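You operate a simulated robot arm through the tools that you are given. There is no shell and no other tool. Be economical: measure what you need, move in short steps, check, and stop when the job is done.

You run a simulated robot arm. Do the job below in one go: nothing can be reset, and whatever is moved stays where it is left.

JOB
Clear the measuring table's magnet plate: magnet off, blank to the mat, wipe.
Fine: wipe the grit off with the purple rag and put it back.

Only the result counts: the job must be done as asked and must still hold three seconds after the hand-in. Knocking over, shifting, dropping, spilling or breaking anything else fails it.

ROBOT AND FRAMES
A 7-joint arm with a two-finger parallel gripper, fixed in place. Base frame: the origin is at the foot of the arm, x ahead of it, y to its left, z up. Readings come in m, rad, newtons and seconds.
With the tool pointing down near the work surface it reaches from about 0.28 to 0.52 m from the base axis. Its first joint turns from -1.152 to 1.152 rad. Payload 1.57 kg.
Tool frame: the origin (TCP) lies between the finger pads and is the grasp point; the fingertips stand 0.03 m ahead of it; z points along the fingers, y is the line along which they close. The gripper opens to 0.11 m. The fingers are 0.024 m wide and 0.012 m thick; the gripper's body (0.048 by 0.112 m) begins 0.078 m behind the TCP.
Orientation is told as [roll, pitch, yaw] about the base's x, y, z axes, in that order, counted from this pose: with the fingers straight down and closing along the base's y, the tool's x points along the base's -x, its y along +y and its z along -z.

CONTROLS
- The arm moves only by the tool apply_moves. Its argument "series" is one flat list of numbers, 7 for each row, row after row: the finger opening in m, from 0 to 0.11, then the shift along the tool's x, y, z in units of 100 mm (1.0 is 100 mm), then the turn, a rotation vector about the tool's x, y, z in units of 60 degrees (1.0 is 60 degrees). In form: [fingers, tx, ty, tz, wx, wy, wz, fingers, tx, ty, tz, wx, wy, wz, ...]. A call has 1 to 10 rows; each row is the pose to reach, as a shift and turn from the pose commanded when the call began, along the tool's axes at that moment. A call with a number of a shift or a turn outside -1 to 1 is refused whole. Rows are played at 5 a second. More than 0.05 m and 0.15 rad between two rows, or a gripper value outside its range, and nothing of the call is played. Where a pose cannot be reached the arm comes as near as it can. A force on the tool above 40 N (or 10 N above the force at the start of the call, whichever is more), or a blocked arm, ends the call early, and 0.2 s more pass. The fingers move at their own pace (about 0.108 m/s each) and stop on an object; they squeeze with about 21 N. The grip force told is the motor's: it shows also when the fingers shut on nothing. Time passes only in rows, and 0.2 s behind the last, so rows that repeat a pose let the fingers close. It gives the time, the measured TCP pose, the force on the tool (base axes), the opening and the grip force at its end, in the units of the frame above (readings bear some noise).
- Cameras (640 x 400 px; columns grow to the right, rows downward): "scene" is fixed at [0.1559, -0.4044, 1.4026]; the picture's right is [0.77, -0.64, 0.00], its down [-0.46, -0.55, -0.70] and it looks along [0.45, 0.54, -0.71] (base axes); focal length 214 px, centre (320, 200). "wrist" rides on the gripper at [0.07, 0.016, -0.141] in the tool frame; the picture's right is [-0.23, 0.97, 0.00], its down [-0.86, -0.20, -0.48] and it looks along [-0.47, -0.11, 0.88] (tool axes); focal length 222 px, centre (320, 200). There is no depth. A picture from a camera that has moved, and an enlarged one, comes with that camera's place and axes in the base frame and with its lens. The place of the scene camera against the robot may be out by one fixed shift of up to 0.018 m in any direction.
- snapshot(camera): a new picture of that camera. No time passes.
- enlarge(camera, box): a new picture of the part [left, top, right, bottom] of that camera's present view, enlarged. No time passes.
- close_job(): hands the job in; it is judged then, once.

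Work in short steps. Places have to be worked out from the pictures, the camera data and where the tool is seen: move nearer, look again, correct. Check each grasp and each placing, and mend what went wrong. You have 120 turns and 76 pictures in all, those below and enlarged ones among them. Open the gripper and draw the arm clear of the work before you hand the job in, unless the task says otherwise; then end with one line.

The tools are called after "Call:" as name(argument=value, ...) on one line, values as JSON. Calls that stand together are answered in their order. apply_moves: Moves the arm, as the interface text tells. Its arguments: {"type":"object","properties":{"series":{"type":"array","items":{"type":"number"}}},"required":["series"]} The other tools are called the same way: snapshot (camera) takes a picture; enlarge (camera, box) takes an enlarged picture of a part of a camera's view; close_job () hands the job in.

At the start:

```text
time_s: 0.0
eef_pos: [0.4079, 0.2052, 1.2242]
orientation: [0.0, -0.001, 0.001]
contact_force: [0.0, 0.7, 0.3]
finger_gap: 0.1101
grip_force: 0.1
```

scene: 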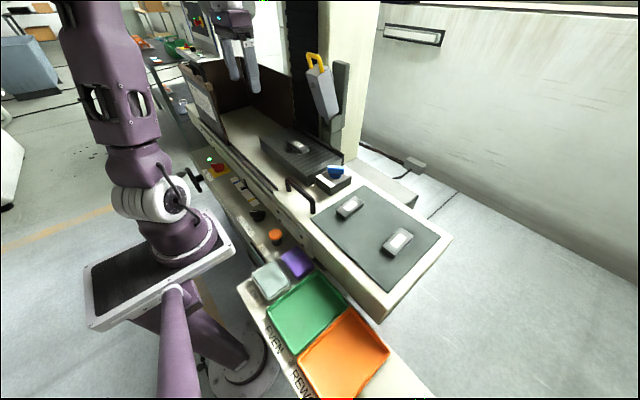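
wrist: 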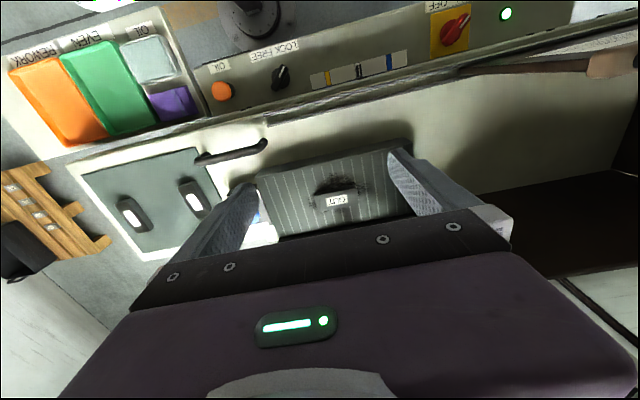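

I'll look closer at the panel and the magnet plate before moving.

Call:
enlarge(camera="scene", box=[180, 100, 340, 200])

Call:
enlarge(camera="scene", box=[220, 180, 460, 330])

Call:
enlarge(camera="wrist", box=[200, 0, 520, 200])

Call:
enlarge(camera="wrist", box=[0, 20, 300, 260])

```text
4.00 times, centred on (260, 150) of scene
camera zoom: at [0.1559, -0.4044, 1.4026], right [0.77, -0.64, 0.0], down [-0.46, -0.55, -0.7], along [0.45, 0.54, -0.71], focal length 858 px, centre (560, 400)
```

zoom: 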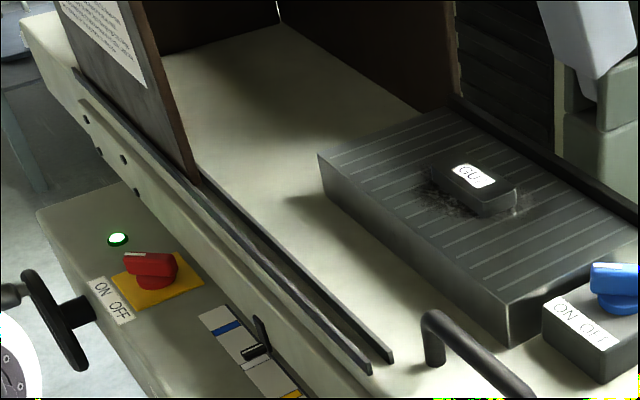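

```text
2.67 times, centred on (340, 255) of scene
camera zoom: at [0.1559, -0.4044, 1.4026], right [0.77, -0.64, 0.0], down [-0.46, -0.55, -0.7], along [0.45, 0.54, -0.71], focal length 572 px, centre (267, 53)
```

zoom: 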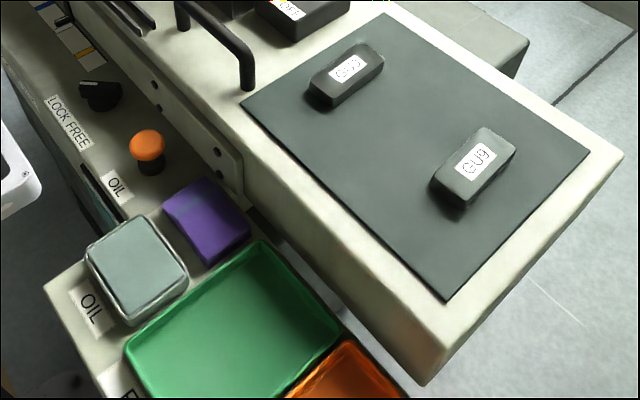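

```text
2.00 times, centred on (360, 100) of wrist
camera zoom: at [0.3374, 0.2217, 1.3661], right [0.23, 0.97, 0.0], down [0.86, -0.2, 0.48], along [0.47, -0.11, -0.88], focal length 444 px, centre (240, 400)
```

zoom: 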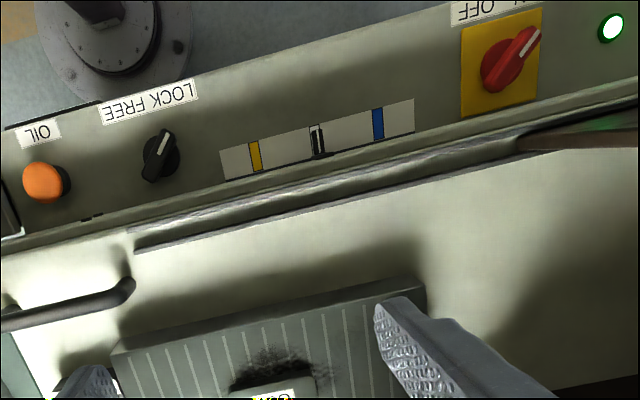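

```text
1.67 times, centred on (150, 140) of wrist
camera zoom: at [0.3374, 0.2217, 1.3661], right [0.23, 0.97, 0.0], down [0.86, -0.2, 0.48], along [0.47, -0.11, -0.88], focal length 370 px, centre (603, 300)
```

zoom: 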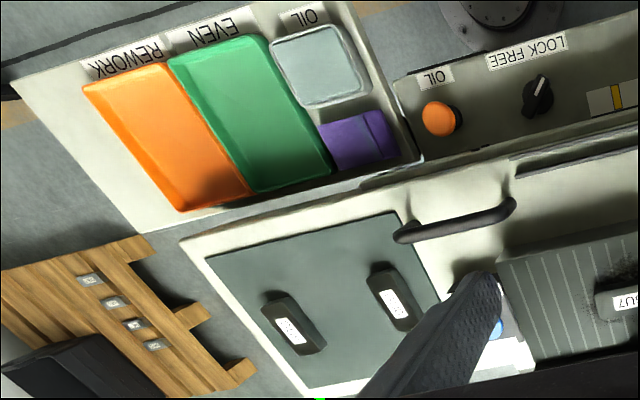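

The plate triangulates to about z 0.95, x 0.57, y 0.21, and the blue ON/OFF switch on the box by the plate to about (0.58, 0.02). I move toward -y at this height for a closer look at the switch and the mat.

Call:
apply_moves(series=[0.11, 0, -0.3, 0, 0, 0, 0, 0.11, 0, -0.65, 0, 0, 0, 0, 0.11, 0, -1.0, 0, 0, 0, 0])

Call:
apply_moves(series=[0.11, 0, -0.4, 0, 0, 0, 0, 0.11, 0, -0.8, 0, 0, 0, 0, 0.11, 0, -0.8, 0, 0, 0, 0])

Call:
snapshot(camera="wrist")

```text
time_s: 0.8
eef_pos: [0.4058, 0.1013, 1.2258]
orientation: [-0.001, 0.0, 0.002]
contact_force: [-0.5, -0.6, 0.5]
finger_gap: 0.1101
grip_force: 0.2
```

```text
time_s: 1.6
eef_pos: [0.4081, 0.0215, 1.222]
orientation: [-0.001, 0.0, -0.001]
contact_force: [-0.2, -0.3, -0.8]
finger_gap: 0.1098
grip_force: 0.1
```

```text
69 pictures are left
camera wrist: at [0.3378, 0.0385, 1.3651], right [0.23, 0.97, 0.0], down [0.86, -0.2, 0.48], along [0.47, -0.11, -0.88], focal length 222 px, centre (320, 200)
```

wrist: 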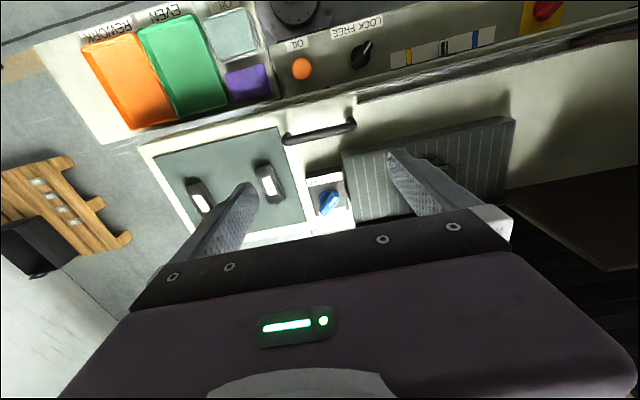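

Call:
enlarge(camera="wrist", box=[270, 120, 430, 220])

Call:
enlarge(camera="wrist", box=[180, 0, 400, 138])

Call:
enlarge(camera="scene", box=[280, 140, 360, 200])

```text
4.00 times, centred on (350, 170) of wrist
camera zoom: at [0.3378, 0.0385, 1.3651], right [0.23, 0.97, 0.0], down [0.86, -0.2, 0.48], along [0.47, -0.11, -0.88], focal length 888 px, centre (200, 320)
```

zoom: 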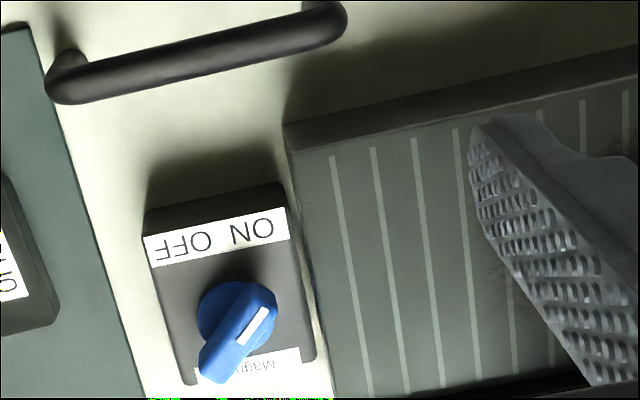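

```text
2.90 times, centred on (290, 69) of wrist
camera zoom: at [0.3378, 0.0385, 1.3651], right [0.23, 0.97, 0.0], down [0.86, -0.2, 0.48], along [0.47, -0.11, -0.88], focal length 644 px, centre (407, 580)
```

zoom: 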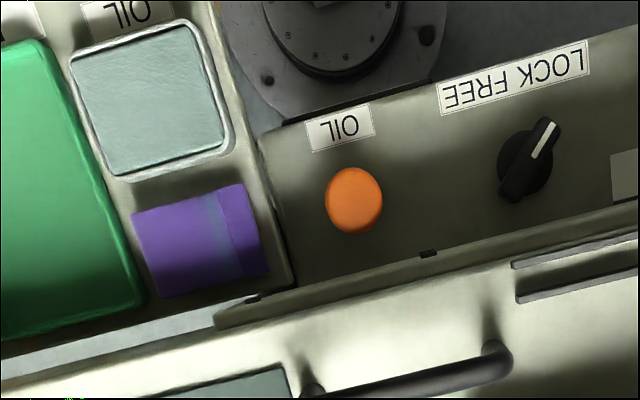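

```text
6.67 times, centred on (320, 170) of scene
camera zoom: at [0.1559, -0.4045, 1.4026], right [0.77, -0.64, 0.0], down [-0.46, -0.55, -0.7], along [0.45, 0.54, -0.71], focal length 1430 px, centre (320, 400)
```

zoom: 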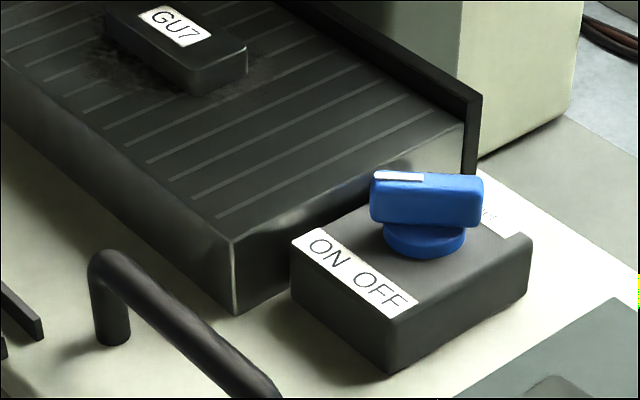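

The blue knob is labelled "Magnet", its mark is at ON, and the handle is about 40° off -x toward +y. LOCK/FREE stands at LOCK and stays as is. I come nearer with the tool turned about 40° so the fingers straddle the knob handle.

Call:
apply_moves(series=[0.11, -0.18, -0.03, 0.2, 0, 0, 0.133, 0.11, -0.36, -0.06, 0.4, 0, 0, 0.267, 0.11, -0.54, -0.1, 0.6, 0, 0, 0.4, 0.11, -0.72, -0.13, 0.8, 0, 0, 0.533, 0.11, -0.9, -0.165, 1.0, 0, 0, 0.667, 0.11, -0.9, -0.165, 1.0, 0, 0, 0.667])

Call:
snapshot(camera="wrist")

Call:
snapshot(camera="scene")

```text
time_s: 3.0
eef_pos: [0.499, 0.0096, 1.1267]
orientation: [-0.001, 0.0, -0.7]
contact_force: [-0.5, 0.6, -0.4]
finger_gap: 0.11
grip_force: 0.1
```

```text
65 pictures are left
camera wrist: at [0.456, 0.0659, 1.2685], right [0.8, 0.6, 0.0], down [0.52, -0.7, 0.48], along [0.29, -0.38, -0.88], focal length 222 px, centre (320, 200)
```

wrist: 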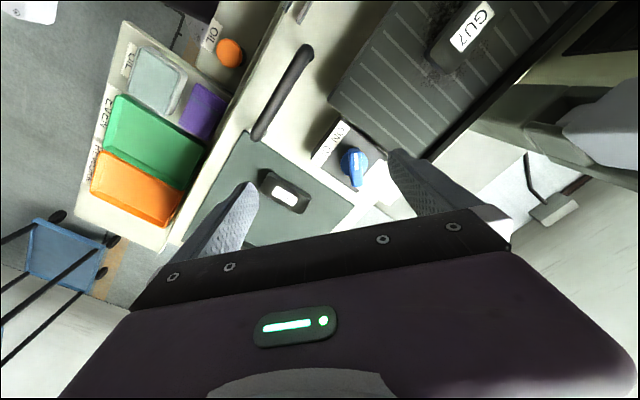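

```text
64 pictures are left
```

scene: 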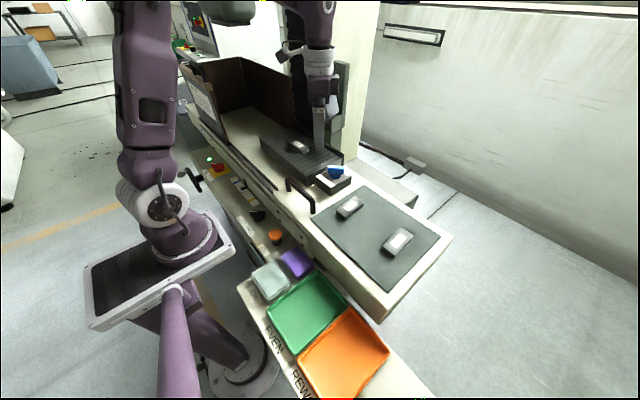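

The arm reaches further with no trouble. I enlarge the knob to triangulate it.

Call:
enlarge(camera="wrist", box=[305, 115, 405, 215])

```text
4.00 times, centred on (355, 165) of wrist
camera zoom: at [0.456, 0.0659, 1.2685], right [0.8, 0.6, 0.0], down [0.52, -0.7, 0.48], along [0.29, -0.38, -0.88], focal length 888 px, centre (180, 340)
```

zoom: 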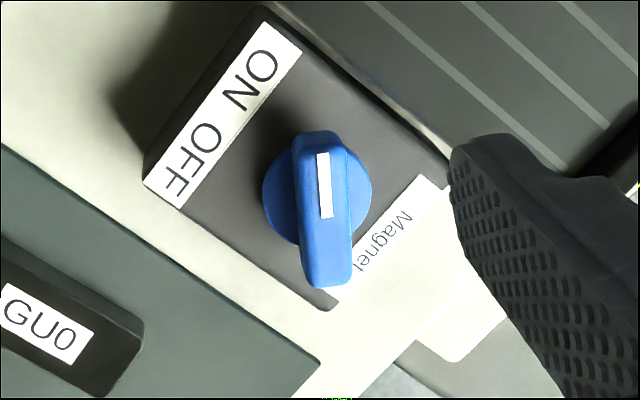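

Two wrist views put the knob handle's centre at about (0.577, 0.003), top z near 0.925, handle at 45° and about 20 mm wide. I go above it with the fingers narrowed and yaw -0.785, then look.

Call:
apply_moves(series=[0.04, -0.2, 0.15, 0.3, 0, 0, 0.03, 0.04, -0.43, 0.3, 0.6, 0, 0, 0.06, 0.04, -0.643, 0.455, 1.0, 0, 0, 0.081, 0.04, -0.643, 0.455, 1.0, 0, 0, 0.081])

Call:
snapshot(camera="wrist")

Call:
enlarge(camera="scene", box=[280, 120, 380, 200])

```text
time_s: 4.0
eef_pos: [0.5746, 0.0015, 1.0277]
orientation: [0.0, 0.001, -0.784]
contact_force: [-0.6, -0.4, -0.2]
finger_gap: 0.0398
grip_force: 0.1
```

```text
62 pictures are left
camera wrist: at [0.5369, 0.0617, 1.1689], right [0.85, 0.53, 0.0], down [0.46, -0.74, 0.48], along [0.25, -0.41, -0.88], focal length 222 px, centre (320, 200)
```

wrist: 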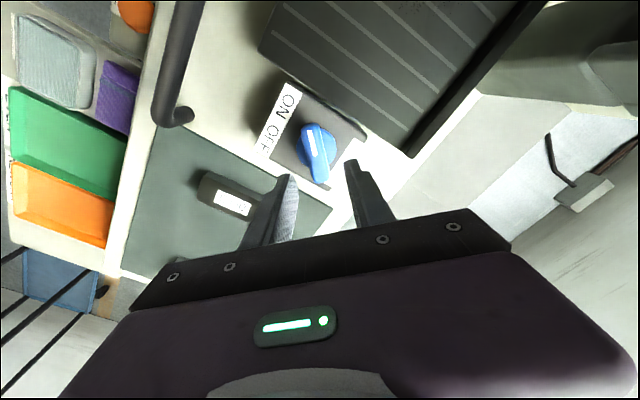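

```text
5.00 times, centred on (330, 160) of scene
camera zoom: at [0.1559, -0.4044, 1.4026], right [0.77, -0.64, 0.0], down [-0.46, -0.55, -0.7], along [0.45, 0.54, -0.71], focal length 1072 px, centre (270, 400)
```

zoom: 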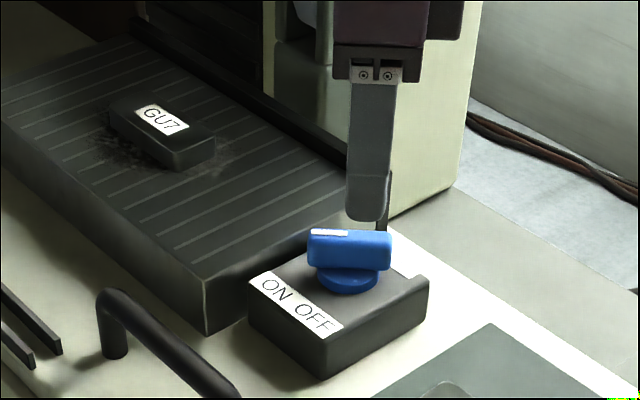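

Call:
enlarge(camera="wrist", box=[260, 100, 400, 200])

```text
4.00 times, centred on (330, 150) of wrist
camera zoom: at [0.5369, 0.0617, 1.1689], right [0.85, 0.53, 0.0], down [0.46, -0.74, 0.48], along [0.25, -0.41, -0.88], focal length 888 px, centre (280, 400)
```

zoom: 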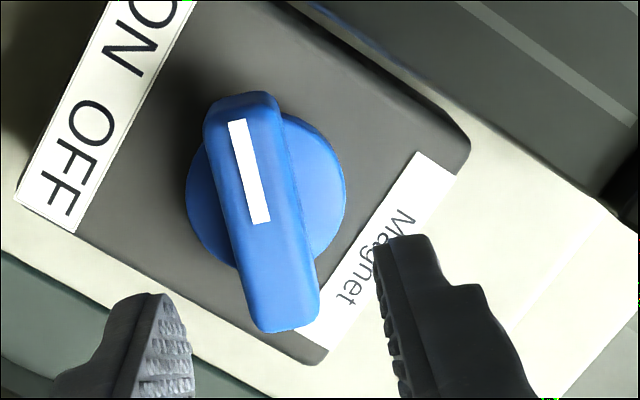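

The handle is aligned with the fingers but sits about 6 mm to the tool's -y side, so the pivot is about (0.571, -0.003). I shift, lower to TCP z≈0.95, and look.

Call:
apply_moves(series=[0.04, 0, -0.06, 0.2, 0, 0, 0, 0.04, 0, -0.06, 0.45, 0, 0, 0, 0.04, 0, -0.06, 0.65, 0, 0, 0, 0.04, 0, -0.06, 0.77, 0, 0, 0, 0.04, 0, -0.06, 0.77, 0, 0, 0])

Call:
enlarge(camera="wrist", box=[240, 100, 400, 220])

Call:
enlarge(camera="scene", box=[300, 140, 370, 200])

```text
time_s: 4.8
eef_pos: [0.5739, -0.0013, 0.9726]
orientation: [0.01, -0.007, -0.78]
contact_force: [-2.3, 5.0, 17.0]
finger_gap: 0.0385
grip_force: 0.0
stopped in row 4: the force on the tool passed its limit (the readings are from after the stop); the commanded pose is now the measured one
```

```text
3.33 times, centred on (320, 160) of wrist
camera zoom: at [0.5337, 0.0584, 1.1135], right [0.85, 0.53, 0.01], down [0.46, -0.74, 0.48], along [0.27, -0.4, -0.88], focal length 740 px, centre (320, 333)
```

zoom: 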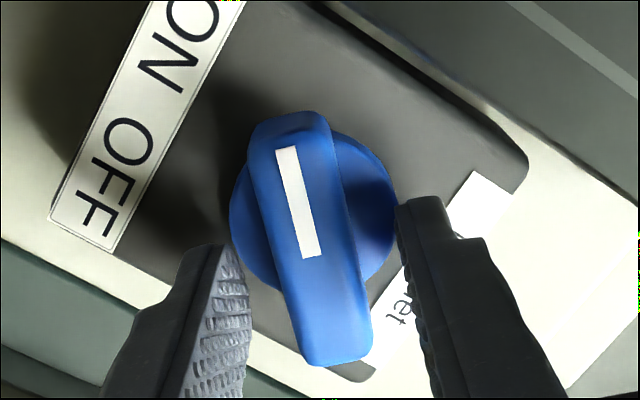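

```text
6.67 times, centred on (335, 170) of scene
camera zoom: at [0.1556, -0.4043, 1.4027], right [0.77, -0.64, 0.0], down [-0.46, -0.55, -0.7], along [0.45, 0.54, -0.71], focal length 1430 px, centre (220, 400)
```

zoom: 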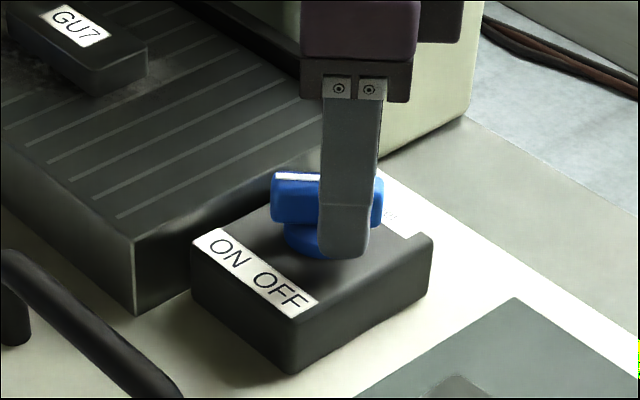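

The fingertips touched at tip z≈0.943, on the knob's disc, so the knob stands higher than I thought and its pivot lies about 13 mm further along tool +x. I lift, shift, settle just above the disc, and close.

Call:
apply_moves(series=[0.045, 0, 0, -0.12, 0, 0, 0, 0.045, 0.13, 0, -0.12, 0, 0, 0, 0.045, 0.13, 0, -0.06, 0, 0, 0, 0.045, 0.13, 0, -0.06, 0, 0, 0])

Call:
enlarge(camera="wrist", box=[240, 100, 400, 220])

```text
time_s: 5.8
eef_pos: [0.5636, 0.0083, 0.9775]
orientation: [0.008, -0.006, -0.781]
contact_force: [0.0, 0.4, -0.9]
finger_gap: 0.045
grip_force: 0.1
```

```text
3.33 times, centred on (320, 160) of wrist
camera zoom: at [0.5247, 0.0673, 1.1187], right [0.85, 0.53, 0.01], down [0.46, -0.74, 0.48], along [0.26, -0.4, -0.88], focal length 740 px, centre (320, 333)
```

zoom: 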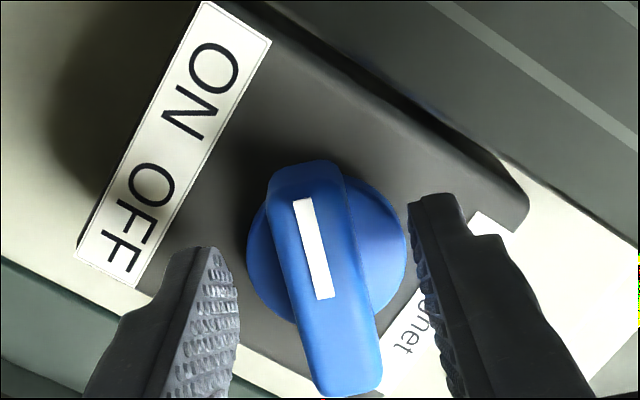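

The pads now stand either side of the handle at the pivot, so I close on it.

Call:
apply_moves(series=[0.01, 0, 0, 0, 0, 0, 0, 0.01, 0, 0, 0, 0, 0, 0, 0.01, 0, 0, 0, 0, 0, 0])

```text
time_s: 6.6
eef_pos: [0.565, 0.0084, 0.977]
orientation: [0.009, -0.006, -0.78]
contact_force: [7.8, 7.4, -2.6]
finger_gap: 0.0181
grip_force: 32.8
```

Gripped at 18 mm. I now turn counter-clockwise seen from above, toward OFF, for the first 45°.

Call:
apply_moves(series=[0.01, 0, 0, 0, 0, 0, -0.125, 0.01, 0, 0, 0, 0, 0, -0.25, 0.01, 0, 0, 0, 0, 0, -0.375, 0.01, 0, 0, 0, 0, 0, -0.5, 0.01, 0, 0, 0, 0, 0, -0.625, 0.01, 0, 0, 0, 0, 0, -0.75, 0.01, 0, 0, 0, 0, 0, -0.75])

Call:
enlarge(camera="scene", box=[300, 140, 370, 200])

```text
time_s: 8.2
eef_pos: [0.5648, 0.005, 0.9762]
orientation: [-0.001, -0.01, 0.003]
contact_force: [-1.8, -15.0, 0.9]
finger_gap: 0.0177
grip_force: 33.1
```

```text
6.67 times, centred on (335, 170) of scene
camera zoom: at [0.1559, -0.4049, 1.4025], right [0.77, -0.64, 0.0], down [-0.46, -0.54, -0.7], along [0.45, 0.54, -0.71], focal length 1430 px, centre (220, 400)
```

zoom: 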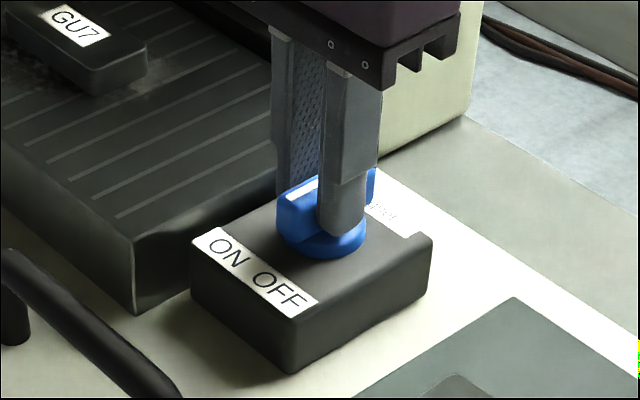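

The knob turns with the fingers, with some side load since its pivot lies a bit to -y. I correct 4 mm while turning the remaining 45°.

Call:
apply_moves(series=[0.01, 0, -0.03, 0, 0, 0, -0.125, 0.01, 0, -0.03, 0, 0, 0, -0.25, 0.01, 0, -0.03, 0, 0, 0, -0.375, 0.01, 0, -0.03, 0, 0, 0, -0.5, 0.01, 0, -0.03, 0, 0, 0, -0.625, 0.01, 0, -0.03, 0, 0, 0, -0.75, 0.01, 0, -0.03, 0, 0, 0, -0.75])

Call:
enlarge(camera="scene", box=[300, 140, 370, 200])

```text
time_s: 9.8
eef_pos: [0.565, 0.0022, 0.9778]
orientation: [-0.01, -0.01, 0.79]
contact_force: [14.4, -24.2, 18.2]
finger_gap: 0.018
grip_force: 32.6
```

```text
6.67 times, centred on (335, 170) of scene
camera zoom: at [0.156, -0.4051, 1.4024], right [0.77, -0.64, 0.0], down [-0.46, -0.54, -0.7], along [0.45, 0.54, -0.71], focal length 1430 px, centre (220, 400)
```

zoom: 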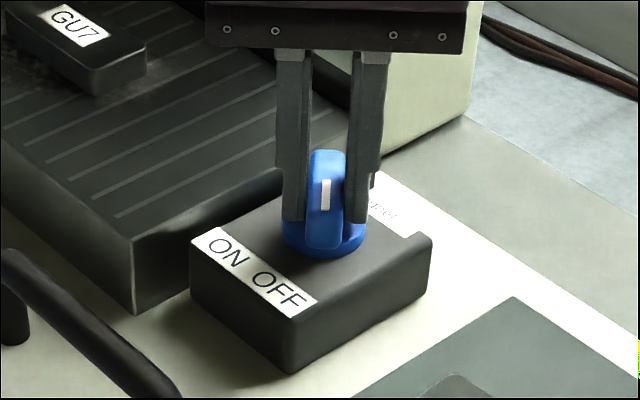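

The mark now points at OFF. I release slowly and lift clear.

Call:
apply_moves(series=[0.05, 0, 0, 0, 0, 0, 0, 0.05, 0, 0, 0, 0, 0, 0, 0.05, 0, 0, -0.3, 0, 0, 0, 0.05, 0, 0, -0.6, 0, 0, 0, 0.05, 0, 0, -1.0, 0, 0, 0])

Call:
snapshot(camera="wrist")

Call:
enlarge(camera="scene", box=[230, 100, 370, 200])

```text
time_s: 11.0
eef_pos: [0.5633, 0.0033, 1.0761]
orientation: [-0.004, -0.01, 0.791]
contact_force: [0.1, -0.2, 0.7]
finger_gap: 0.0501
grip_force: 0.1
```

```text
54 pictures are left
camera wrist: at [0.502, -0.0349, 1.2165], right [-0.53, 0.85, 0.0], down [0.74, 0.47, 0.49], along [0.41, 0.26, -0.87], focal length 222 px, centre (320, 200)
```

wrist: 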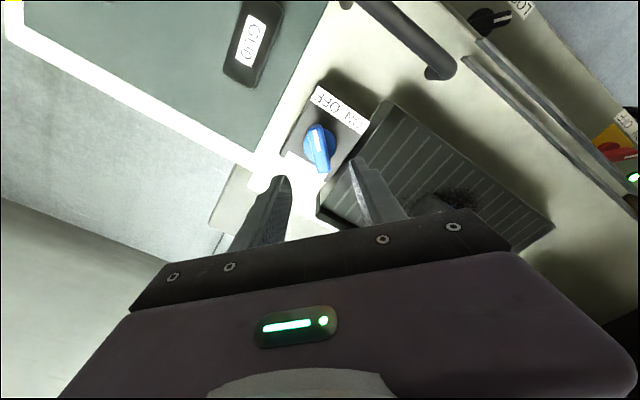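

```text
4.00 times, centred on (300, 150) of scene
camera zoom: at [0.1559, -0.4044, 1.4026], right [0.77, -0.64, 0.0], down [-0.46, -0.55, -0.7], along [0.45, 0.54, -0.71], focal length 858 px, centre (400, 400)
```

zoom: 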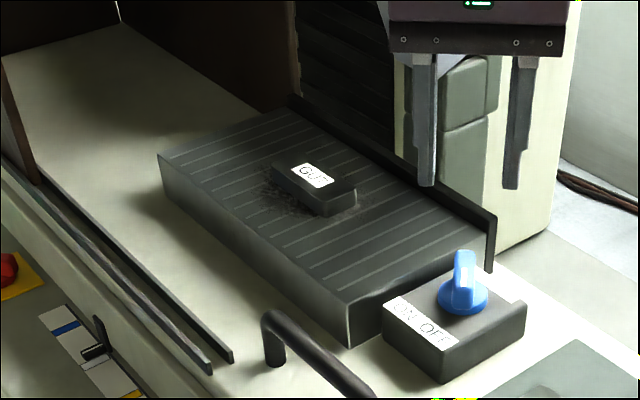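

The magnet switch reads OFF. Next I turn back to yaw 0 and move to view blank GU7 on the plate.

Call:
apply_moves(series=[0.05, 0, 0.15, -0.1, 0, 0, 0.126, 0.05, 0, 0.3, -0.2, 0, 0, 0.252, 0.07, 0, 0.46, -0.3, 0, 0, 0.378, 0.08, 0, 0.62, -0.4, 0, 0, 0.504, 0.08, 0, 0.78, -0.5, 0, 0, 0.63, 0.08, 0, 0.95, -0.5, 0, 0, 0.755, 0.08, 0, 0.95, -0.5, 0, 0, 0.755])

Call:
apply_moves(series=[0.08, 0.25, 0.3, 0, 0, 0, 0, 0.08, 0.45, 0.65, 0, 0, 0, 0, 0.08, 0.66, 1.0, 0, 0, 0, 0, 0.08, 0.66, 1.0, 0, 0, 0, 0])

Call:
snapshot(camera="wrist")

```text
time_s: 12.6
eef_pos: [0.4932, 0.07, 1.1289]
orientation: [0.002, -0.011, -0.003]
contact_force: [0.5, -0.4, -0.1]
finger_gap: 0.08
grip_force: 0.1
```

```text
time_s: 13.6
eef_pos: [0.428, 0.1718, 1.1282]
orientation: [0.003, -0.009, -0.003]
contact_force: [-0.3, 0.4, 0.7]
finger_gap: 0.0801
grip_force: 0.0
```

```text
52 pictures are left
camera wrist: at [0.358, 0.189, 1.2696], right [0.23, 0.97, 0.0], down [0.85, -0.2, 0.49], along [0.48, -0.11, -0.87], focal length 222 px, centre (320, 200)
```

wrist: 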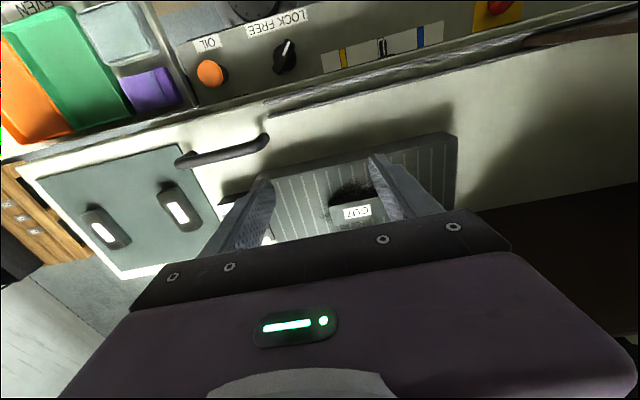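

GU7 sits near (0.565, 0.207). I approach above it for a close look.

Call:
apply_moves(series=[0.08, -0.35, 0.1, 0.2, 0, 0, 0, 0.08, -0.7, 0.2, 0.45, 0, 0, 0, 0.08, -1.0, 0.33, 0.65, 0, 0, 0, 0.08, -1.0, 0.33, 0.65, 0, 0, 0])

Call:
enlarge(camera="wrist", box=[200, 80, 440, 230])

Call:
enlarge(camera="scene", box=[220, 40, 380, 200])

```text
time_s: 14.6
eef_pos: [0.5282, 0.2037, 1.0624]
orientation: [0.002, -0.01, -0.003]
contact_force: [-0.5, -0.3, 0.1]
finger_gap: 0.0802
grip_force: 0.1
```

```text
2.67 times, centred on (320, 155) of wrist
camera zoom: at [0.4567, 0.221, 1.2037], right [0.23, 0.97, 0.0], down [0.85, -0.2, 0.49], along [0.48, -0.11, -0.87], focal length 592 px, centre (320, 320)
```

zoom: 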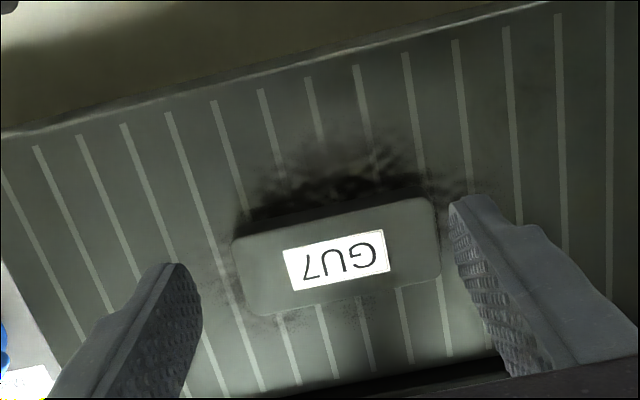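

```text
2.50 times, centred on (300, 120) of scene
camera zoom: at [0.156, -0.4044, 1.4026], right [0.77, -0.64, 0.0], down [-0.46, -0.55, -0.7], along [0.45, 0.54, -0.71], focal length 536 px, centre (370, 400)
```

zoom: 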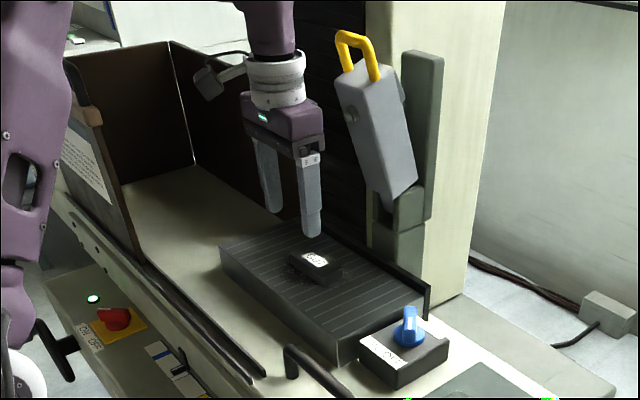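

GU7 is about 88 × 38 mm with its long side along y, centred near (0.561, 0.205). I turn the tool 90° so the fingers close across the short side.

Call:
apply_moves(series=[0.08, -0.06, 0, 0, 0, 0, 0.125, 0.08, -0.12, 0, 0, 0, 0, 0.25, 0.08, -0.18, 0, 0, 0, 0, 0.375, 0.08, -0.24, 0, 0, 0, 0, 0.5, 0.08, -0.3, 0, 0, 0, 0, 0.625, 0.08, -0.33, 0, 0, 0, 0, 0.75, 0.08, -0.33, 0, 0, 0, 0, 0.75])

Call:
apply_moves(series=[0.08, 0, 0, 0, 0, 0, 0.125, 0.08, 0, 0, 0, 0, 0, 0.25, 0.08, 0, 0, 0, 0, 0, 0.375, 0.08, 0, 0, 0, 0, 0, 0.5, 0.08, 0, 0, 0, 0, 0, 0.625, 0.08, 0, 0, 0, 0, 0, 0.75, 0.08, 0, 0, 0, 0, 0, 0.75])

Call:
enlarge(camera="wrist", box=[200, 80, 440, 230])

```text
time_s: 16.2
eef_pos: [0.5616, 0.2039, 1.0634]
orientation: [0.008, -0.005, -0.789]
contact_force: [0.1, -0.5, -1.0]
finger_gap: 0.0799
grip_force: 0.1
```

```text
time_s: 17.8
eef_pos: [0.5632, 0.2027, 1.0622]
orientation: [0.011, 0.001, -1.574]
contact_force: [0.5, 0.5, 0.3]
finger_gap: 0.0801
grip_force: 0.1
```

```text
2.67 times, centred on (320, 155) of wrist
camera zoom: at [0.5779, 0.2727, 1.2044], right [0.97, -0.23, 0.01], down [-0.21, -0.86, 0.47], along [-0.1, -0.46, -0.88], focal length 592 px, centre (320, 320)
```

zoom: 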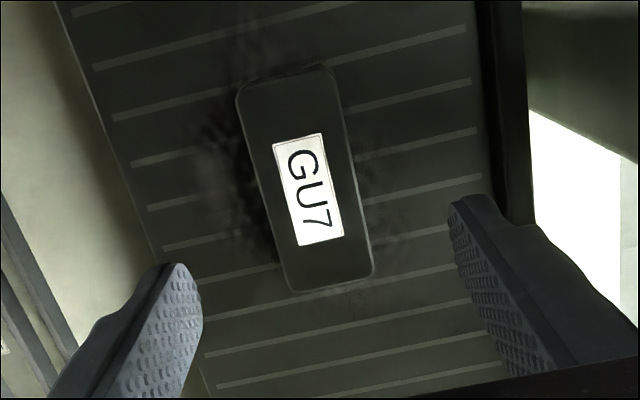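

GU7's top is at about z 0.966, centred near (0.558, 0.213). I centre over it, narrow the fingers, and go down beside it.

Call:
apply_moves(series=[0.06, 0.1, -0.05, 0.2, 0, 0, 0, 0.06, 0.1, -0.05, 0.45, 0, 0, 0, 0.06, 0.1, -0.05, 0.65, 0, 0, 0, 0.06, 0.1, -0.05, 0.77, 0, 0, 0, 0.06, 0.1, -0.05, 0.77, 0, 0, 0])

Call:
enlarge(camera="wrist", box=[200, 80, 440, 230])

Call:
enlarge(camera="scene", box=[260, 120, 340, 170])

```text
time_s: 19.0
eef_pos: [0.558, 0.2136, 0.9856]
orientation: [0.008, 0.0, -1.572]
contact_force: [0.4, 0.1, 0.0]
finger_gap: 0.06
grip_force: 0.1
```

```text
2.67 times, centred on (320, 155) of wrist
camera zoom: at [0.5733, 0.2827, 1.1268], right [0.97, -0.23, 0.01], down [-0.21, -0.86, 0.47], along [-0.1, -0.46, -0.88], focal length 592 px, centre (320, 320)
```

zoom: 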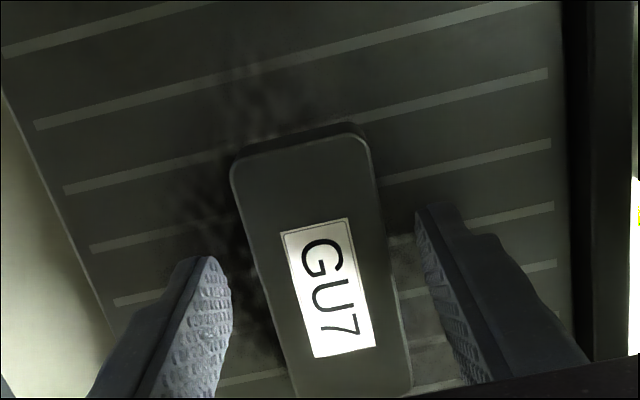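

```text
8.00 times, centred on (300, 145) of scene
camera zoom: at [0.1559, -0.4044, 1.4026], right [0.77, -0.64, 0.0], down [-0.46, -0.55, -0.7], along [0.45, 0.54, -0.71], focal length 1716 px, centre (480, 640)
```

zoom: 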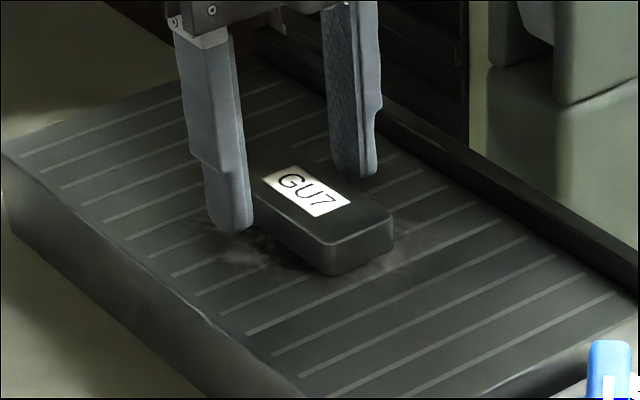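

The fingers straddle GU7 well, so I lower 6 mm more and close.

Call:
apply_moves(series=[0.06, 0, 0.01, 0.03, 0, 0, 0, 0.06, 0, 0.01, 0.06, 0, 0, 0, 0.02, 0, 0.01, 0.06, 0, 0, 0, 0.02, 0, 0.01, 0.06, 0, 0, 0, 0.02, 0, 0.01, 0.06, 0, 0, 0])

```text
time_s: 20.2
eef_pos: [0.5599, 0.2134, 0.9803]
orientation: [0.009, 0.001, -1.572]
contact_force: [1.7, 0.2, 2.2]
finger_gap: 0.0397
grip_force: 21.5
```

Gripped at 40 mm. I lift a little first, then further if it comes free.

Call:
apply_moves(series=[0.02, 0, 0, -0.05, 0, 0, 0, 0.02, 0, 0, -0.15, 0, 0, 0, 0.02, 0, 0, -0.35, 0, 0, 0, 0.02, 0, 0, -0.7, 0, 0, 0, 0.02, 0, 0, -1, 0, 0, 0, 0.02, 0, 0, -1, 0, 0, 0])

Call:
snapshot(camera="wrist")

Call:
snapshot(camera="scene")

```text
time_s: 21.6
eef_pos: [0.5577, 0.2148, 1.0787]
orientation: [0.011, 0.003, -1.573]
contact_force: [0.1, 0.0, -5.8]
finger_gap: 0.0398
grip_force: 20.9
```

```text
46 pictures are left
camera wrist: at [0.573, 0.2832, 1.2213], right [0.97, -0.23, 0.01], down [-0.21, -0.86, 0.47], along [-0.1, -0.46, -0.88], focal length 222 px, centre (320, 200)
```

wrist: 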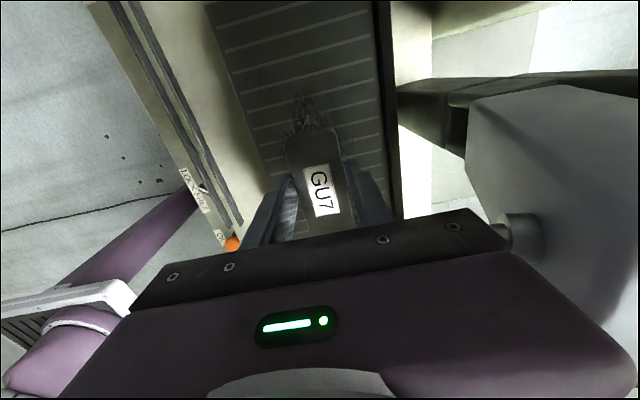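

```text
45 pictures are left
```

scene: 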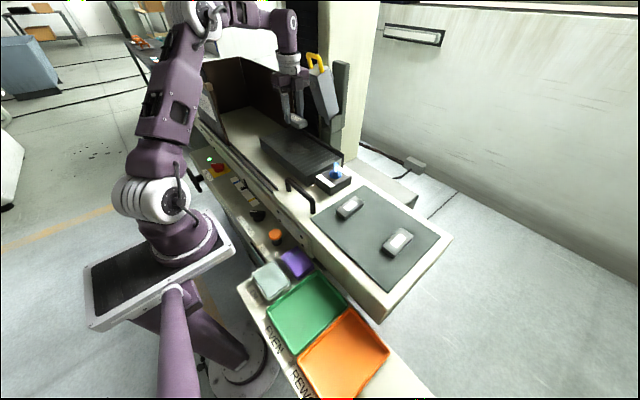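

GU7 is held, at about 0.6 kg. I carry it toward -y over the mat at this height and look.

Call:
apply_moves(series=[0.02, -0.25, -0.1, -0.1, 0, 0, 0, 0.02, -0.5, -0.2, -0.2, 0, 0, 0, 0.02, -0.75, -0.25, -0.2, 0, 0, 0, 0.02, -1.0, -0.3, -0.2, 0, 0, 0])

Call:
apply_moves(series=[0.02, -0.25, 0, 0, 0, 0, 0, 0.02, -0.5, 0, 0, 0, 0, 0, 0.02, -0.75, 0, 0, 0, 0, 0, 0.02, -1.0, 0, 0, 0, 0, 0, 0.02, -1.0, 0, 0, 0, 0, 0])

Call:
snapshot(camera="wrist")

```text
time_s: 22.6
eef_pos: [0.5264, 0.1141, 1.0997]
orientation: [0.011, 0.002, -1.574]
contact_force: [0.6, -0.3, -5.3]
finger_gap: 0.0397
grip_force: 21.1
```

```text
time_s: 23.8
eef_pos: [0.5279, 0.0126, 1.0974]
orientation: [0.01, 0.002, -1.571]
contact_force: [-0.2, -0.1, -5.0]
finger_gap: 0.0399
grip_force: 20.9
```

```text
44 pictures are left
camera wrist: at [0.5427, 0.0824, 1.2385], right [0.97, -0.23, 0.01], down [-0.21, -0.86, 0.47], along [-0.1, -0.46, -0.88], focal length 222 px, centre (320, 200)
```

wrist: 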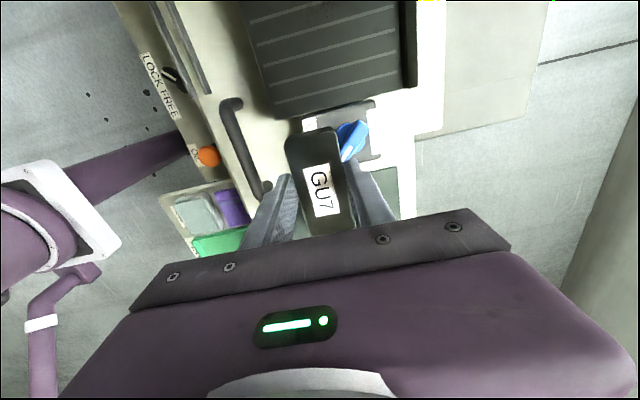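

From the earlier views the mat spans about x 0.41–0.67, y -0.37 to -0.07, with GU0 near (0.52, -0.13) and GU9 near (0.54, -0.32). The free gap is around (0.52, -0.225), so I carry GU7 above it.

Call:
apply_moves(series=[0.02, -0.25, 0, 0, 0, 0, 0, 0.02, -0.5, 0, 0, 0, 0, 0, 0.02, -0.75, 0, 0, 0, 0, 0, 0.02, -1.0, 0, 0, 0, 0, 0])

Call:
apply_moves(series=[0.02, -0.25, 0, 0, 0, 0, 0, 0.02, -0.5, 0, 0, 0, 0, 0, 0.02, -0.75, 0, 0, 0, 0, 0, 0.02, -1.0, 0, 0, 0, 0, 0, 0.02, -1.0, 0, 0, 0, 0, 0])

Call:
snapshot(camera="wrist")

Call:
enlarge(camera="scene", box=[280, 120, 460, 320])

```text
time_s: 24.8
eef_pos: [0.527, -0.0901, 1.098]
orientation: [0.011, 0.001, -1.57]
contact_force: [0.6, -0.3, -5.0]
finger_gap: 0.0399
grip_force: 21.0
```

```text
time_s: 26.0
eef_pos: [0.5284, -0.1865, 1.0979]
orientation: [0.009, 0.002, -1.573]
contact_force: [-0.3, 0.1, -5.0]
finger_gap: 0.0398
grip_force: 20.9
```

```text
43 pictures are left
camera wrist: at [0.5424, -0.1169, 1.2405], right [0.97, -0.23, 0.01], down [-0.21, -0.86, 0.47], along [-0.1, -0.46, -0.88], focal length 222 px, centre (320, 200)
```

wrist: 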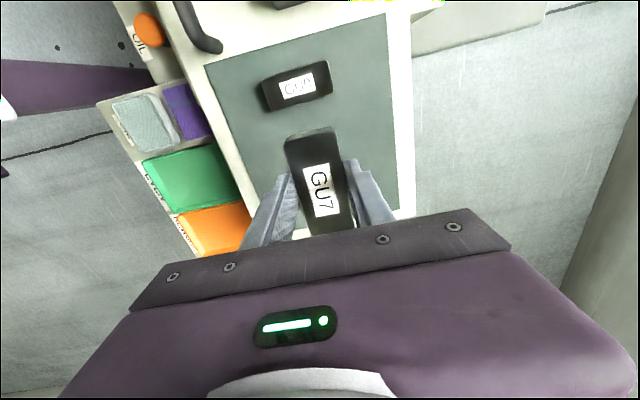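

```text
2.00 times, centred on (370, 220) of scene
camera zoom: at [0.156, -0.4045, 1.4026], right [0.77, -0.64, 0.0], down [-0.46, -0.55, -0.7], along [0.45, 0.54, -0.71], focal length 429 px, centre (220, 160)
```

zoom: 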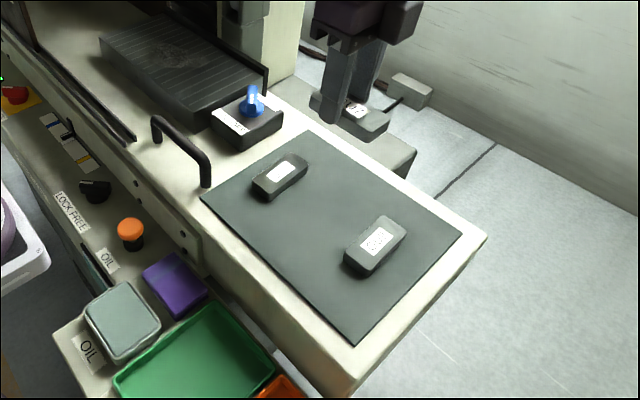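

GU0 and GU9 leave y of about -0.15 to -0.27 free. I aim at (0.455, -0.212), diagonally clear of both, and lower to TCP z≈0.96 first.

Call:
apply_moves(series=[0.02, -0.12, -0.36, 0, 0, 0, 0, 0.02, -0.255, -0.73, 0, 0, 0, 0, 0.02, -0.255, -0.73, 0.35, 0, 0, 0, 0.02, -0.255, -0.73, 0.7, 0, 0, 0, 0.02, -0.255, -0.73, 1.0, 0, 0, 0, 0.02, -0.255, -0.73, 1.0, 0, 0, 0])

Call:
apply_moves(series=[0.02, 0, 0, 0.2, 0, 0, 0, 0.02, 0, 0, 0.38, 0, 0, 0, 0.02, 0, 0, 0.38, 0, 0, 0])

Call:
snapshot(camera="wrist")

Call:
enlarge(camera="scene", box=[280, 160, 440, 280])

```text
time_s: 27.4
eef_pos: [0.4575, -0.2121, 0.9998]
orientation: [0.01, 0.001, -1.574]
contact_force: [0.4, 0.2, -5.7]
finger_gap: 0.0399
grip_force: 20.9
```

```text
time_s: 28.2
eef_pos: [0.4574, -0.2117, 0.9609]
orientation: [0.01, 0.002, -1.572]
contact_force: [0.2, -0.1, -4.8]
finger_gap: 0.0399
grip_force: 20.9
```

```text
41 pictures are left
camera wrist: at [0.4726, -0.1422, 1.1018], right [0.97, -0.23, 0.01], down [-0.21, -0.86, 0.47], along [-0.1, -0.46, -0.88], focal length 222 px, centre (320, 200)
```

wrist: 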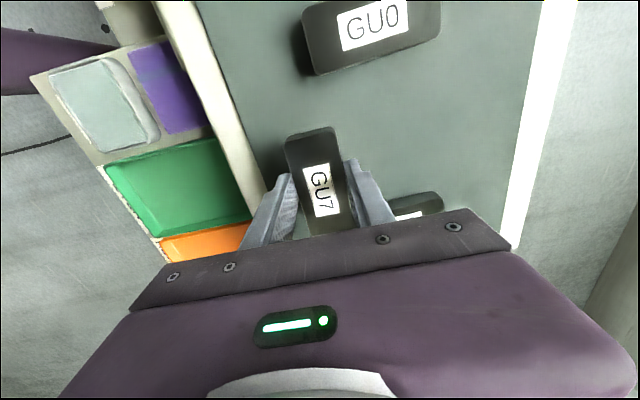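

```text
3.33 times, centred on (360, 220) of scene
camera zoom: at [0.156, -0.4045, 1.4026], right [0.77, -0.64, 0.0], down [-0.46, -0.55, -0.7], along [0.45, 0.54, -0.71], focal length 715 px, centre (187, 133)
```

zoom: 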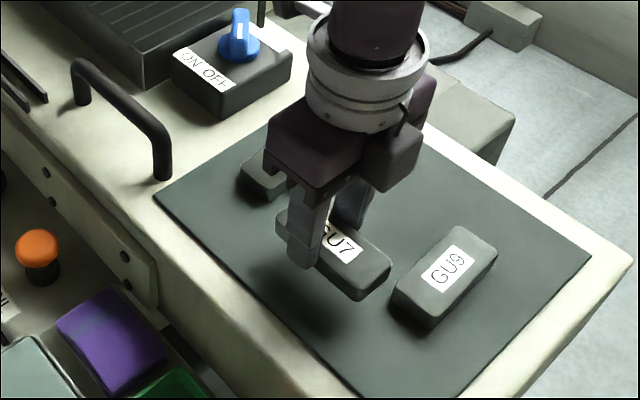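

Clearances look fine, and I nudge +8 mm in y to centre between the neighbours. I lower in small rows until contact.

Call:
apply_moves(series=[0.02, 0.08, 0, 0.1, 0, 0, 0, 0.02, 0.08, 0, 0.2, 0, 0, 0, 0.02, 0.08, 0, 0.3, 0, 0, 0, 0.02, 0.08, 0, 0.36, 0, 0, 0, 0.02, 0.08, 0, 0.4, 0, 0, 0, 0.02, 0.08, 0, 0.43, 0, 0, 0, 0.02, 0.08, 0, 0.46, 0, 0, 0])

Call:
enlarge(camera="scene", box=[280, 160, 440, 280])

```text
time_s: 29.1
eef_pos: [0.4562, -0.2054, 0.9298]
orientation: [0.015, 0.0, -1.572]
contact_force: [-5.1, 5.6, 11.8]
finger_gap: 0.0399
grip_force: 21.0
stopped in row 4: the force on the tool passed its limit (the readings are from after the stop); the commanded pose is now the measured one
```

```text
3.33 times, centred on (360, 220) of scene
camera zoom: at [0.1556, -0.4042, 1.4027], right [0.77, -0.64, 0.0], down [-0.46, -0.55, -0.7], along [0.45, 0.54, -0.71], focal length 715 px, centre (187, 133)
```

zoom: 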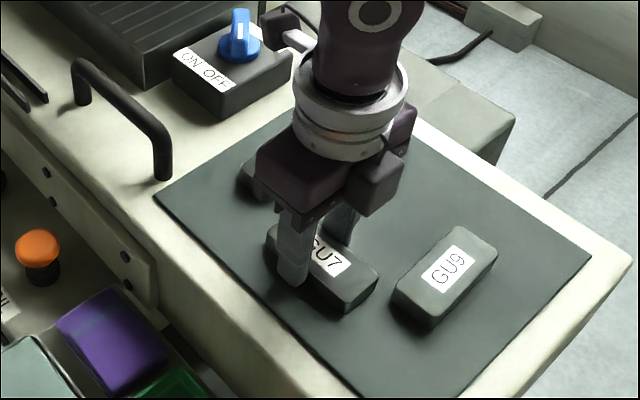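

Contact at TCP z 0.930, and GU7 rests on the mat. I open and lift straight up.

Call:
apply_moves(series=[0.02, 0, 0, 0, 0, 0, 0, 0.055, 0, 0, 0, 0, 0, 0, 0.055, 0, 0, 0, 0, 0, 0, 0.055, 0, 0, -0.2, 0, 0, 0, 0.055, 0, 0, -0.5, 0, 0, 0, 0.055, 0, 0, -1.0, 0, 0, 0])

Call:
snapshot(camera="wrist")

Call:
enlarge(camera="scene", box=[280, 160, 440, 280])

```text
time_s: 30.5
eef_pos: [0.4557, -0.2058, 1.0291]
orientation: [0.014, 0.0, -1.571]
contact_force: [-0.3, 0.6, -0.1]
finger_gap: 0.055
grip_force: 0.0
```

```text
38 pictures are left
camera wrist: at [0.4694, -0.1366, 1.1709], right [0.97, -0.23, 0.01], down [-0.21, -0.85, 0.48], along [-0.1, -0.47, -0.88], focal length 222 px, centre (320, 200)
```

wrist: 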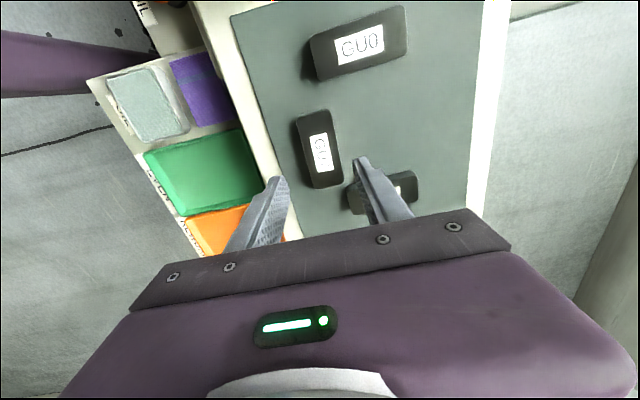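

```text
3.33 times, centred on (360, 220) of scene
camera zoom: at [0.1559, -0.4044, 1.4026], right [0.77, -0.64, 0.0], down [-0.46, -0.55, -0.7], along [0.45, 0.54, -0.71], focal length 715 px, centre (187, 133)
```

zoom: 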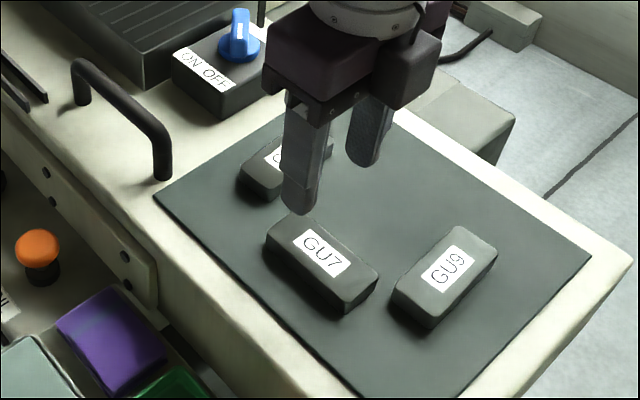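

GU7 sits flat on the mat, clear of both neighbours. The rag triangulates to about (0.307, -0.114, 0.80). I turn back to yaw 0 and move over it to look.

Call:
apply_moves(series=[0.08, 0.1, -0.1, -0.1, 0, 0, -0.125, 0.08, 0.2, -0.2, -0.2, 0, 0, -0.25, 0.08, 0.3, -0.3, -0.2, 0, 0, -0.375, 0.08, 0.4, -0.4, -0.2, 0, 0, -0.5, 0.08, 0.5, -0.5, -0.2, 0, 0, -0.625, 0.08, 0.6, -0.6, -0.2, 0, 0, -0.75, 0.08, 0.6, -0.6, -0.2, 0, 0, -0.75])

Call:
apply_moves(series=[0.08, 0, 0, 0, 0, 0, -0.125, 0.08, 0, 0, 0, 0, 0, -0.25, 0.08, 0, 0, 0, 0, 0, -0.375, 0.08, 0, 0, 0, 0, 0, -0.5, 0.08, 0, 0, 0, 0, 0, -0.625, 0.08, 0, 0, 0, 0, 0, -0.75, 0.08, 0, 0, 0, 0, 0, -0.75])

Call:
snapshot(camera="wrist")

```text
time_s: 32.1
eef_pos: [0.3967, -0.1454, 1.0485]
orientation: [0.011, -0.01, -0.785]
contact_force: [1.0, -0.5, -0.1]
finger_gap: 0.0801
grip_force: 0.1
```

```text
time_s: 33.7
eef_pos: [0.3962, -0.1442, 1.0484]
orientation: [-0.001, -0.017, 0.001]
contact_force: [0.0, 0.0, -0.8]
finger_gap: 0.08
grip_force: 0.2
```

```text
36 pictures are left
camera wrist: at [0.3238, -0.1289, 1.1887], right [0.23, 0.97, 0.0], down [0.85, -0.2, 0.49], along [0.48, -0.11, -0.87], focal length 222 px, centre (320, 200)
```

wrist: 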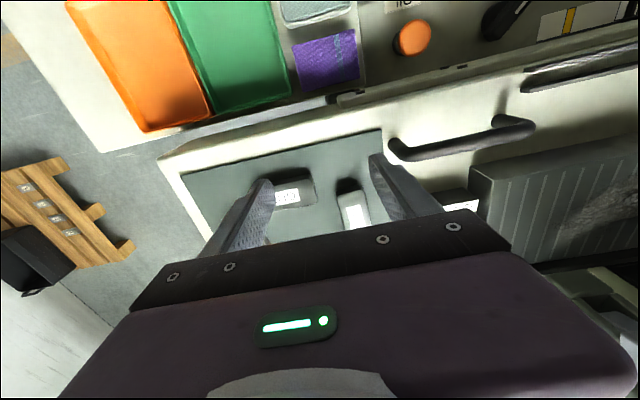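

Call:
enlarge(camera="wrist", box=[240, 0, 440, 125])

Call:
enlarge(camera="scene", box=[240, 220, 340, 310])

```text
3.20 times, centred on (340, 62) of wrist
camera zoom: at [0.3238, -0.1289, 1.1887], right [0.23, 0.97, 0.0], down [0.85, -0.2, 0.49], along [0.48, -0.11, -0.87], focal length 711 px, centre (256, 640)
```

zoom: 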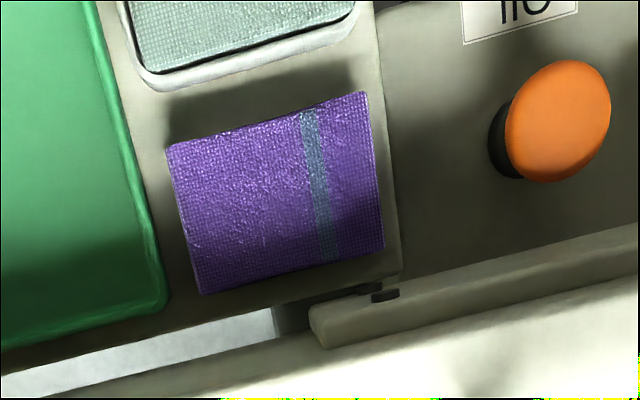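

```text
4.44 times, centred on (290, 265) of scene
camera zoom: at [0.1559, -0.4044, 1.4026], right [0.77, -0.64, 0.0], down [-0.46, -0.55, -0.7], along [0.45, 0.54, -0.71], focal length 953 px, centre (453, -89)
```

zoom: 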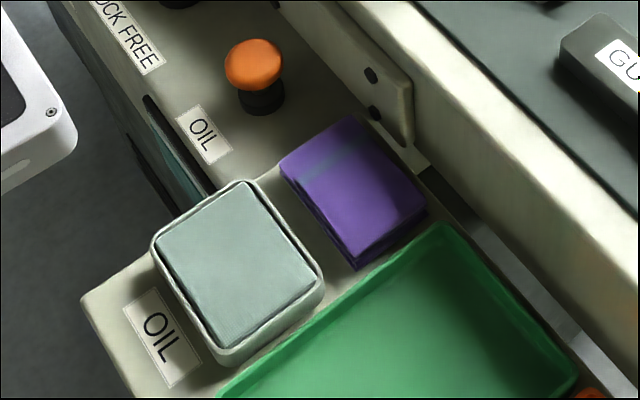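

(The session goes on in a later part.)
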